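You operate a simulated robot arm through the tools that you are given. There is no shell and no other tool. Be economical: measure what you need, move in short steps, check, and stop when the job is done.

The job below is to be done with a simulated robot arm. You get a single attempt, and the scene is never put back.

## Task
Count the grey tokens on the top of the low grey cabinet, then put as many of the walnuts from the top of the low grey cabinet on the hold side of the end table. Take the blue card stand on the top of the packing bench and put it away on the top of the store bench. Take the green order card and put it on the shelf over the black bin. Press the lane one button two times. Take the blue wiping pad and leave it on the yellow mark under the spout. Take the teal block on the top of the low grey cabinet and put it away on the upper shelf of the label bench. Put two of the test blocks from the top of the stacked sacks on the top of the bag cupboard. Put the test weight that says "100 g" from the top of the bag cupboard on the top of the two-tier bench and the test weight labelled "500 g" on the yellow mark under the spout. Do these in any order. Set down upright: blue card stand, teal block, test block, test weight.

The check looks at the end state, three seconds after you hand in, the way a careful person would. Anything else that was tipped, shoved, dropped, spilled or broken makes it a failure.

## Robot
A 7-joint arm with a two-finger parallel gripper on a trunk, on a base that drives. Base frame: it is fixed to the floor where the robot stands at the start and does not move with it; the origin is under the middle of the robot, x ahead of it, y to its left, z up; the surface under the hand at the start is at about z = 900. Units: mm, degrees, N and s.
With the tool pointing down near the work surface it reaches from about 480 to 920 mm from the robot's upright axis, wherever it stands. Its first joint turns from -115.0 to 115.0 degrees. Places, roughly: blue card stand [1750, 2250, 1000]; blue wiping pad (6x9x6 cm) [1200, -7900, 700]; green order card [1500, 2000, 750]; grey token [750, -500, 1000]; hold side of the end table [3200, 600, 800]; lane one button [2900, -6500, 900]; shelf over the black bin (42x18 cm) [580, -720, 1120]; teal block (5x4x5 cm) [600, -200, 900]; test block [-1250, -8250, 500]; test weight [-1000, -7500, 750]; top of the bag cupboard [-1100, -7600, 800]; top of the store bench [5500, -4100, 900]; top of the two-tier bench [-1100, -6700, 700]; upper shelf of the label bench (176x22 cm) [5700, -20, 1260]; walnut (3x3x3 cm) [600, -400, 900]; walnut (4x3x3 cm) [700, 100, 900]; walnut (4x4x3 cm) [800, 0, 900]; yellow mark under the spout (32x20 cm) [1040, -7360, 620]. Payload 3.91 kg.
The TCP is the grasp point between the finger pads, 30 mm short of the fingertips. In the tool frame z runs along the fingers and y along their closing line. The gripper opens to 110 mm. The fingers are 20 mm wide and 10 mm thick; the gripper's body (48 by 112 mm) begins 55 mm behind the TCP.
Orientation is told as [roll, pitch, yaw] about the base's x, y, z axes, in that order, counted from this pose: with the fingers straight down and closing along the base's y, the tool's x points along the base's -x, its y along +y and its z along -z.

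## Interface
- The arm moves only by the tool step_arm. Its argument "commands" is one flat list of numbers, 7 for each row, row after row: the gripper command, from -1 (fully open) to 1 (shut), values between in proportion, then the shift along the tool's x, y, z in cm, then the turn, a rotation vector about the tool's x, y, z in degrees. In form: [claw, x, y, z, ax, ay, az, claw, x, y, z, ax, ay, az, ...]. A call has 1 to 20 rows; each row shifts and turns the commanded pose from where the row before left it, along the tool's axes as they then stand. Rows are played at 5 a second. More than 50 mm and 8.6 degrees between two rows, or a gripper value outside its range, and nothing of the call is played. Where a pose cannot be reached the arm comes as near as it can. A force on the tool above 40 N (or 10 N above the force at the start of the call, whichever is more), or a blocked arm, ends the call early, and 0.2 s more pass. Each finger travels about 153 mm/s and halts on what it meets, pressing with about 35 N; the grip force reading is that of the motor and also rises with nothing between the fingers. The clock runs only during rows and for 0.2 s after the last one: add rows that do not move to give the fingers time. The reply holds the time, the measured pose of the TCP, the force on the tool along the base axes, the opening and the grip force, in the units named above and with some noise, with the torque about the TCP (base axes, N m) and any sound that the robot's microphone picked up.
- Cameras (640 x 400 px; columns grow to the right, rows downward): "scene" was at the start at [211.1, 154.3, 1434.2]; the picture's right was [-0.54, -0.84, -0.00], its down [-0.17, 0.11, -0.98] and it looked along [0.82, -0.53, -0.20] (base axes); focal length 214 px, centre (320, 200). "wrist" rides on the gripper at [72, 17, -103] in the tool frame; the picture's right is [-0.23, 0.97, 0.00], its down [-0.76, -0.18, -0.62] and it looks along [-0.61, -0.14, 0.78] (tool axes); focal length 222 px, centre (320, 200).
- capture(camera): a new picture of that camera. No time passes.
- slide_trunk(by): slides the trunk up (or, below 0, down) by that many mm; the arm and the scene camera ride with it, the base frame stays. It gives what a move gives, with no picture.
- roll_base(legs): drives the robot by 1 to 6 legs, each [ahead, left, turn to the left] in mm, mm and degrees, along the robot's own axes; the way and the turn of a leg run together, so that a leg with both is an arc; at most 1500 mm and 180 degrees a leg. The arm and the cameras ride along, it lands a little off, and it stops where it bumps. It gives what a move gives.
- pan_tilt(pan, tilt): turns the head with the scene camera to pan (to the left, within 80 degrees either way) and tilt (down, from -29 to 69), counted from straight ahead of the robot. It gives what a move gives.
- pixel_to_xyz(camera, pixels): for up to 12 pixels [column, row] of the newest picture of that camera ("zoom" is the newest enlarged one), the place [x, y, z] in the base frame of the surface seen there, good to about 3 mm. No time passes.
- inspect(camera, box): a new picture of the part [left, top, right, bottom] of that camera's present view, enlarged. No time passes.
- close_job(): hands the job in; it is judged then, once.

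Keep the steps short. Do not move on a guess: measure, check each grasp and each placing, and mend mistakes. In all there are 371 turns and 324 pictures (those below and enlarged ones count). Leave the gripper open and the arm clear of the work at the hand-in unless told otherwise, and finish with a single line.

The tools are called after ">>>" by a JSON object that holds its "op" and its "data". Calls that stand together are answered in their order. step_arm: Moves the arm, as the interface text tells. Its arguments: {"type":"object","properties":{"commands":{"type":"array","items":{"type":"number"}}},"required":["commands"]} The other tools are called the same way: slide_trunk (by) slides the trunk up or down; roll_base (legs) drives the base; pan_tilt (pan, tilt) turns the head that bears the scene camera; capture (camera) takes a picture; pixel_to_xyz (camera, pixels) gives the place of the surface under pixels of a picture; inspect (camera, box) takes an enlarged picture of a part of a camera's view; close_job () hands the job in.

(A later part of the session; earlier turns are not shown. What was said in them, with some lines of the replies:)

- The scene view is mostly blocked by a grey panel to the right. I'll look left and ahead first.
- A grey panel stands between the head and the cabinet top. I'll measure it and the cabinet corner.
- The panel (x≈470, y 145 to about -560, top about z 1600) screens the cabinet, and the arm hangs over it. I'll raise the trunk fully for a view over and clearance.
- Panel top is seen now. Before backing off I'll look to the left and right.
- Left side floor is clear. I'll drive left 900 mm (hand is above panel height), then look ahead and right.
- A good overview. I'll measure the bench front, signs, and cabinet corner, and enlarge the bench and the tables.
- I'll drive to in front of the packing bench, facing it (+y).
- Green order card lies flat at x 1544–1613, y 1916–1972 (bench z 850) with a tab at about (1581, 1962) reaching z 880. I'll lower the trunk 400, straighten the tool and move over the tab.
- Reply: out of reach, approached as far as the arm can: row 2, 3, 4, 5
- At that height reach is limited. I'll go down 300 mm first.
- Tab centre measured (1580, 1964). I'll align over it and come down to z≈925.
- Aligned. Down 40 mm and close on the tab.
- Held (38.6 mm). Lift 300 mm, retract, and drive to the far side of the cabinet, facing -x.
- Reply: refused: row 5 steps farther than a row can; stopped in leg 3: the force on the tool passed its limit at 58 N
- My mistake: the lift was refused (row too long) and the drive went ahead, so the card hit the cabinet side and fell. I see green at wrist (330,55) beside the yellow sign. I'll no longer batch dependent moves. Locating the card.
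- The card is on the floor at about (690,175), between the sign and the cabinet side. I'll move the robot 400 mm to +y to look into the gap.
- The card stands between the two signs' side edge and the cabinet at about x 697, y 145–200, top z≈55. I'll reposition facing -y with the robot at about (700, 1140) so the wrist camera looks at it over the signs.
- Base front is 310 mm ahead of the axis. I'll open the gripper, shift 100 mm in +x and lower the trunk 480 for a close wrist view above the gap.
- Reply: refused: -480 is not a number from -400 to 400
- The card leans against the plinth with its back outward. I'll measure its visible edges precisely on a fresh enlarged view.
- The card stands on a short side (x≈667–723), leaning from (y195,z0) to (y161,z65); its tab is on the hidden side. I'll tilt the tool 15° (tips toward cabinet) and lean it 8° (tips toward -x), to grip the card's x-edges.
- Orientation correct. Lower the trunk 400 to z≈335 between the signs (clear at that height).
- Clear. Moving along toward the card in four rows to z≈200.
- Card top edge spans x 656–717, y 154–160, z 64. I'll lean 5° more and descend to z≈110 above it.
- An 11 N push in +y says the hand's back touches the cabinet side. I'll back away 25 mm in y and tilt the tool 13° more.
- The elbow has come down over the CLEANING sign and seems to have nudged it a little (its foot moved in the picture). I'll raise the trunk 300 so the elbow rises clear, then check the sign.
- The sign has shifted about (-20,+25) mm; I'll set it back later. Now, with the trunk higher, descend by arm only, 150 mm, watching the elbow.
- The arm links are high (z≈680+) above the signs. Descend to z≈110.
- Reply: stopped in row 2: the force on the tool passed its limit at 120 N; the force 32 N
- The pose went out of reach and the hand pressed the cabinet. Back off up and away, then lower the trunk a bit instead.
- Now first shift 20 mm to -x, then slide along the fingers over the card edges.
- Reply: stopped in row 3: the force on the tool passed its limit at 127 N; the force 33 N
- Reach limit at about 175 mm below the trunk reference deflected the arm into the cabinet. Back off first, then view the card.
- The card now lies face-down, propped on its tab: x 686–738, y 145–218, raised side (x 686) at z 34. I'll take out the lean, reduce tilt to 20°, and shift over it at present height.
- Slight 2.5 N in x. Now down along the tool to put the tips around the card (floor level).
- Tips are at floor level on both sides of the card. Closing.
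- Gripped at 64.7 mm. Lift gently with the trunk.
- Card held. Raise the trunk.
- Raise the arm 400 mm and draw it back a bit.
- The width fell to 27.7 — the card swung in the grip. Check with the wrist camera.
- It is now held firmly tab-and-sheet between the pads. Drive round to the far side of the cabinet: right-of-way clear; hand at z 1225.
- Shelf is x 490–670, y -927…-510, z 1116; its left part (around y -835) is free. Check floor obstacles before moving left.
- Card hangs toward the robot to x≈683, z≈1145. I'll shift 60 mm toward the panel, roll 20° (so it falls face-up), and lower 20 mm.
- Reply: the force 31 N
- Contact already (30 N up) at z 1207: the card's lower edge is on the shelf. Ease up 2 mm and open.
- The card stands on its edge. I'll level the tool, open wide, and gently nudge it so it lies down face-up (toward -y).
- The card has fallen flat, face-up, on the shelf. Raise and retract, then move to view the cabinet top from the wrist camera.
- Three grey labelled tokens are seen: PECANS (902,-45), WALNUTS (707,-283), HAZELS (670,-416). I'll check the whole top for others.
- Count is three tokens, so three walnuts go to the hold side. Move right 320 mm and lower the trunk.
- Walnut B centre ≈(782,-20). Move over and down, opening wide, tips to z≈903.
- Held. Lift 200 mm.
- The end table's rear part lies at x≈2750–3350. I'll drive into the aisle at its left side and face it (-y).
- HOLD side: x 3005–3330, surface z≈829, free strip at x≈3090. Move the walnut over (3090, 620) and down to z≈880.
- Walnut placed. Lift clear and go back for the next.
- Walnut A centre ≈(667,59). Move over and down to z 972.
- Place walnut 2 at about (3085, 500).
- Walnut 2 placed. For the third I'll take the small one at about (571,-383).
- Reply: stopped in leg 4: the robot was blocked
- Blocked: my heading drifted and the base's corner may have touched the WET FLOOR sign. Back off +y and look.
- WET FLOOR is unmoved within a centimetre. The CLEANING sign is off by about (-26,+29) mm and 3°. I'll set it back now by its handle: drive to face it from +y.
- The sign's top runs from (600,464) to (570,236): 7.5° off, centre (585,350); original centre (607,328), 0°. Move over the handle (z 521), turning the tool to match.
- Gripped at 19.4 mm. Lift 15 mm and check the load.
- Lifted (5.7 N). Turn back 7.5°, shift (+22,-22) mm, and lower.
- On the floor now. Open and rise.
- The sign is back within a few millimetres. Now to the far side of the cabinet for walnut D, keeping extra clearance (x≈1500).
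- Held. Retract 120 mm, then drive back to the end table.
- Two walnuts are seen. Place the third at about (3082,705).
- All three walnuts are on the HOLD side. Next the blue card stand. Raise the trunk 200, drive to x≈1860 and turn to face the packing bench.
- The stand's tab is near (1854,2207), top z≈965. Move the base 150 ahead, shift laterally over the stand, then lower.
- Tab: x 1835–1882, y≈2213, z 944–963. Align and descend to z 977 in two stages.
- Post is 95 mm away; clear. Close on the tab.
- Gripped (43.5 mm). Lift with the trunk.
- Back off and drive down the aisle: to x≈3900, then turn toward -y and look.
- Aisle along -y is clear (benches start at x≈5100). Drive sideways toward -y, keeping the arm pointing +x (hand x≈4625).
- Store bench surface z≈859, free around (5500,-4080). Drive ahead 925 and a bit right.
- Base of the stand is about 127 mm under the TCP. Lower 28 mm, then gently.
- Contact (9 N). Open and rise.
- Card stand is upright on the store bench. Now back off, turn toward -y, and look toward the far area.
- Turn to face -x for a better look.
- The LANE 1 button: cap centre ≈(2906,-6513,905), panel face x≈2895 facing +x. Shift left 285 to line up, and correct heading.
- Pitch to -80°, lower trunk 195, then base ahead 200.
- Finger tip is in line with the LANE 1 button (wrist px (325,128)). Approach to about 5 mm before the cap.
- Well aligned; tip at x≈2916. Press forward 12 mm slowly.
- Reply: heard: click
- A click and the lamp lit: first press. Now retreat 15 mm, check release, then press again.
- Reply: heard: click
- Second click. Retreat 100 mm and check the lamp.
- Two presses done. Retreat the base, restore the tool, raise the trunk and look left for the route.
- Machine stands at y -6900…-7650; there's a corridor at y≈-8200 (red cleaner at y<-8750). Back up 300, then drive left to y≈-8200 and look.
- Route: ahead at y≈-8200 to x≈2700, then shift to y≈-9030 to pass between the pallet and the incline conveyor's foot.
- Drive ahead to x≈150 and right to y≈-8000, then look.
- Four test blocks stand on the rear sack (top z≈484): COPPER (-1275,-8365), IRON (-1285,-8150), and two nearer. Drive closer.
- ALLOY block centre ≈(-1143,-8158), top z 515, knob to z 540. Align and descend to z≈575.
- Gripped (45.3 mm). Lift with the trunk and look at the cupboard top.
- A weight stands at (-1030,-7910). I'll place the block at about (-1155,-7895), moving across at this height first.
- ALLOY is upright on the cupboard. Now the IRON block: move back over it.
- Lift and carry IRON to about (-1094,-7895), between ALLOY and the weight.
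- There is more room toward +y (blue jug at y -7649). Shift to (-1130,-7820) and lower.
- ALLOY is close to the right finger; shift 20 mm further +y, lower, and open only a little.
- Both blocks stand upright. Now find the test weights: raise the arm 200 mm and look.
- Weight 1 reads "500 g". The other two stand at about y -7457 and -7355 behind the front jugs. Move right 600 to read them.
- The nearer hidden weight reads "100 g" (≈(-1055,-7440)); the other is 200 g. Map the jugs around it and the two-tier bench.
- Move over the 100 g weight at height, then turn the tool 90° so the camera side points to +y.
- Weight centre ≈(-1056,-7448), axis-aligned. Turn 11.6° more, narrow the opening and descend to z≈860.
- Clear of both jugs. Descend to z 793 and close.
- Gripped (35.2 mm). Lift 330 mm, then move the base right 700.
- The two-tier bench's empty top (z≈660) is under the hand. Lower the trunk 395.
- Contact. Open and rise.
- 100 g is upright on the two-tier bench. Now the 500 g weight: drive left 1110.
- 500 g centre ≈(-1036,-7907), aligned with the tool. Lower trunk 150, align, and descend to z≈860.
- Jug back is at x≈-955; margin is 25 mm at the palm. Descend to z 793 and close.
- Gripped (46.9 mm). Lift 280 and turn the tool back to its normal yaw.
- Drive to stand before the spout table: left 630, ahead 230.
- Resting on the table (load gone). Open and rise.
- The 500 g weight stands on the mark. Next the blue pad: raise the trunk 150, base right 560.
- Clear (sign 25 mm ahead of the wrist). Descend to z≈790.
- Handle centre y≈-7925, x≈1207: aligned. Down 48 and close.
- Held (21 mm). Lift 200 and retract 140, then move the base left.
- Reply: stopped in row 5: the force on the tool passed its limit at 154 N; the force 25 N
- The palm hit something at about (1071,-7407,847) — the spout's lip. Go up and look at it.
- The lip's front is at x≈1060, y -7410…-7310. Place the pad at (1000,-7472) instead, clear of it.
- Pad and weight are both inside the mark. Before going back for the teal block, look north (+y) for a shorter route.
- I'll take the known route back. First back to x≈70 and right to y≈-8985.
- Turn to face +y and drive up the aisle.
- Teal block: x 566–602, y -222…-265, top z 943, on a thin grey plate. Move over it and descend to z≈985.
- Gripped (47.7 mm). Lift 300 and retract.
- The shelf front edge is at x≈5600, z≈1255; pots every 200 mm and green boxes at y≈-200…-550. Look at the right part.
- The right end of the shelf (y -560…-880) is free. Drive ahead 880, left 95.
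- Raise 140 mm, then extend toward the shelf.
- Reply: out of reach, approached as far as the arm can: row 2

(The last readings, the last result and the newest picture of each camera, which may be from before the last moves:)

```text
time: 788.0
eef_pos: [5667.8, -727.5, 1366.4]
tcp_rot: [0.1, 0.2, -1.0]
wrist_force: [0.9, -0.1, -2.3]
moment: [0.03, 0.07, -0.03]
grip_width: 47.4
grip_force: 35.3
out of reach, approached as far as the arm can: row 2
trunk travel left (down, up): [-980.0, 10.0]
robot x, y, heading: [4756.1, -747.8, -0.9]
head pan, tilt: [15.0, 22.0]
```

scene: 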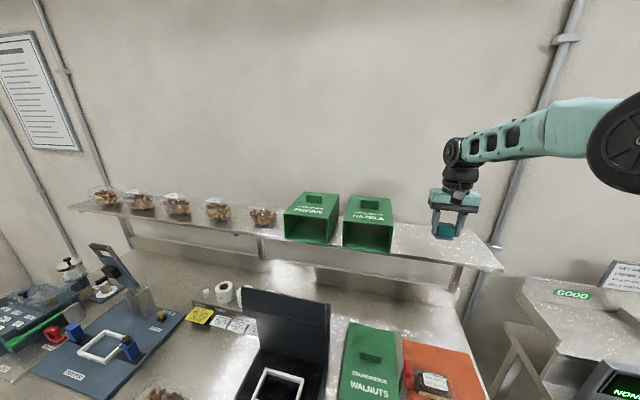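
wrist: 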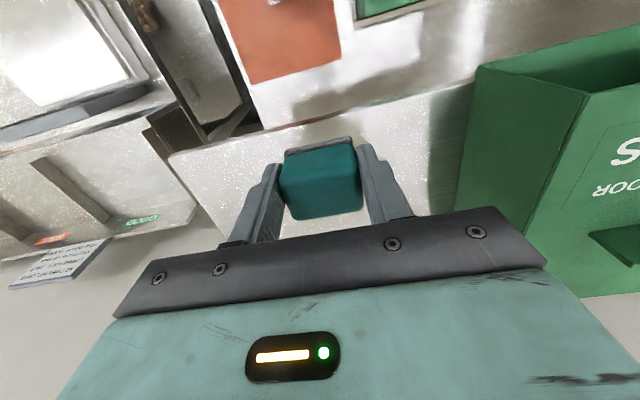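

At the reach limit; draw back 12 mm and lower 60.

>>> {"op": "step_arm", "data": {"commands": [1, 1.2, 0, 0, 0, 0, 0, 1, 0, 0, 3, 0, 0, 0, 1, 0, 0, 2.5, 0, 0, 0, 1, 0, 0, 0, 0, 0, 0]}}

>>> {"op": "capture", "data": {"camera": "wrist"}}

```text
time: 789.0
eef_pos: [5655.5, -730.0, 1314.2]
tcp_rot: [0.2, -0.1, -1.0]
wrist_force: [-0.5, -1.0, -1.2]
moment: [-0.02, 0.01, 0.01]
grip_width: 47.5
grip_force: 34.4
trunk travel left (down, up): [-980.0, 10.0]
robot x, y, heading: [4757.4, -748.1, -0.5]
head pan, tilt: [15.0, 22.0]
```

```text
85 pictures are left
```

wrist: 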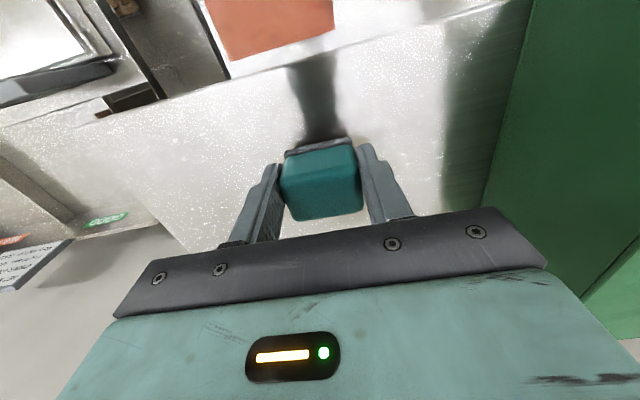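

>>> {"op": "step_arm", "data": {"commands": [1, 0, 0, 1.2, 0, 0, 0, 1, 0, 0, 0.3, 0, 0, 0, 1, 0, 0, 0, 0, 0, 0]}}

```text
time: 789.8
eef_pos: [5655.7, -729.4, 1300.3]
tcp_rot: [0.1, 0.0, -1.0]
wrist_force: [-0.2, 1.3, -0.9]
moment: [-0.01, 0.01, 0.02]
grip_width: 47.4
grip_force: 34.9
trunk travel left (down, up): [-980.0, 10.0]
robot x, y, heading: [4753.2, -747.0, -0.6]
head pan, tilt: [15.0, 22.0]
```

>>> {"op": "step_arm", "data": {"commands": [1, 0, 0, 0.3, 0, 0, 0, 1, 0, 0, 0.2, 0, 0, 0, 1, 0, 0, 0, 0, 0, 0]}}

```text
time: 790.6
eef_pos: [5656.1, -727.7, 1296.2]
tcp_rot: [0.1, -0.2, -1.0]
wrist_force: [2.3, -0.7, 9.7]
moment: [-0.19, -0.03, 0.05]
grip_width: 47.5
grip_force: 34.7
trunk travel left (down, up): [-980.0, 10.0]
robot x, y, heading: [4760.1, -747.8, -0.4]
head pan, tilt: [15.0, 22.0]
```

Contact. Open and rise.

>>> {"op": "step_arm", "data": {"commands": [0, 0, 0, 0, 0, 0, 0, -0.5, 0, 0, 0, 0, 0, 0, -0.5, 0, 0, 0, 0, 0, 0, -0.5, 0, 0, -3, 0, 0, 0, -0.5, 1, 0, -4, 0, 0, 0, -0.5, 4, 0, -1, 0, 0, 0, -0.5, 4.5, 0, 0, 0, 0, 0, -1, 4.5, 0, 0, 0, 0, 0, -1, 0, 0, 0, 0, 0, 0]}}

>>> {"op": "capture", "data": {"camera": "wrist"}}

>>> {"op": "inspect", "data": {"camera": "scene", "box": [380, 200, 520, 290]}}

```text
time: 792.6
eef_pos: [5514.5, -726.0, 1373.8]
tcp_rot: [0.1, -0.1, -1.0]
wrist_force: [-1.0, 0.2, 0.7]
moment: [-0.01, -0.03, 0.01]
grip_width: 110.1
grip_force: 0.1
trunk travel left (down, up): [-980.0, 10.0]
robot x, y, heading: [4760.7, -744.8, -0.8]
head pan, tilt: [15.0, 22.0]
```

```text
84 pictures are left
```

wrist: 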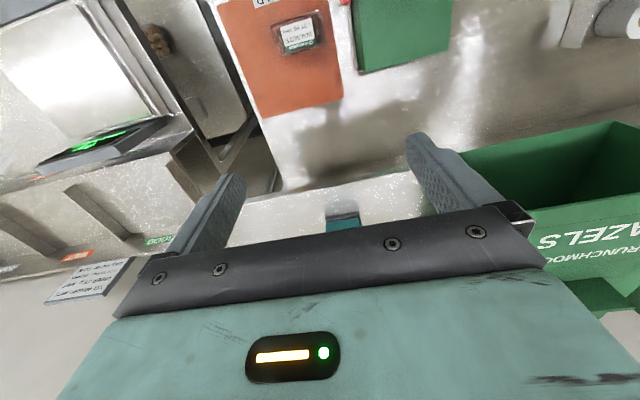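

```text
4.44 times, centred on (450, 245) of scene
```

zoom: 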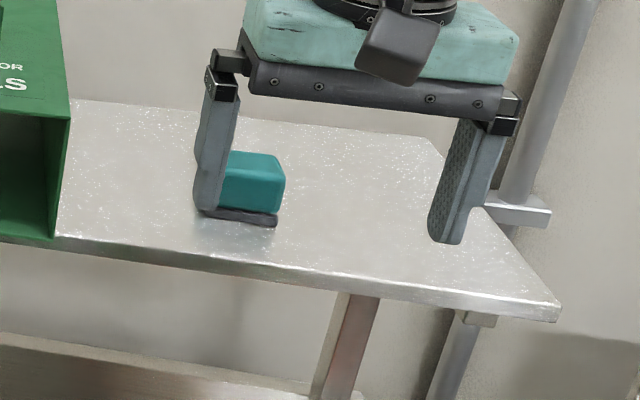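

The teal block stands upright on the upper shelf. Back the base away to leave the arm clear.

>>> {"op": "roll_base", "data": {"legs": [[-500, 0, 0]]}}

>>> {"op": "capture", "data": {"camera": "scene"}}

```text
time: 795.5
eef_pos: [5018.2, -717.1, 1373.9]
tcp_rot: [0.2, -0.2, -0.9]
wrist_force: [0.1, 0.7, 0.1]
moment: [0.0, 0.03, 0.01]
grip_width: 110.1
grip_force: 0.1
trunk travel left (down, up): [-980.0, 10.0]
robot x, y, heading: [4259.5, -740.4, -0.8]
head pan, tilt: [15.0, 22.0]
```

```text
82 pictures are left
```

scene: 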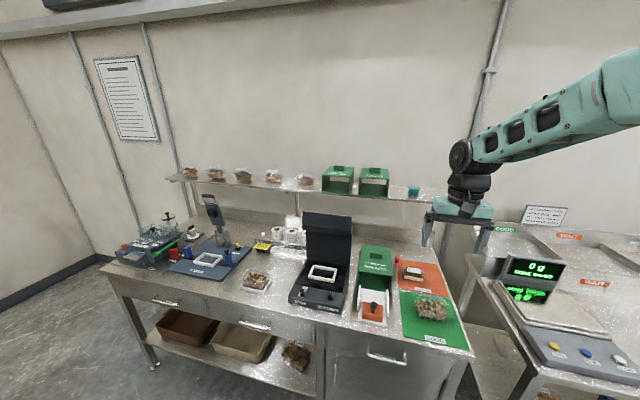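

Everything is in place: the teal block is seen on the shelf, the gripper is open and the arm is clear. Handing in.

>>> {"op": "close_job", "data": {}}

```text
The job is handed in.
```

All the tasks are done and handed in, but along the way the green card fell to the floor and a CLEANING sign was knocked aside; I recovered the card and put the sign back to within about 1 cm.
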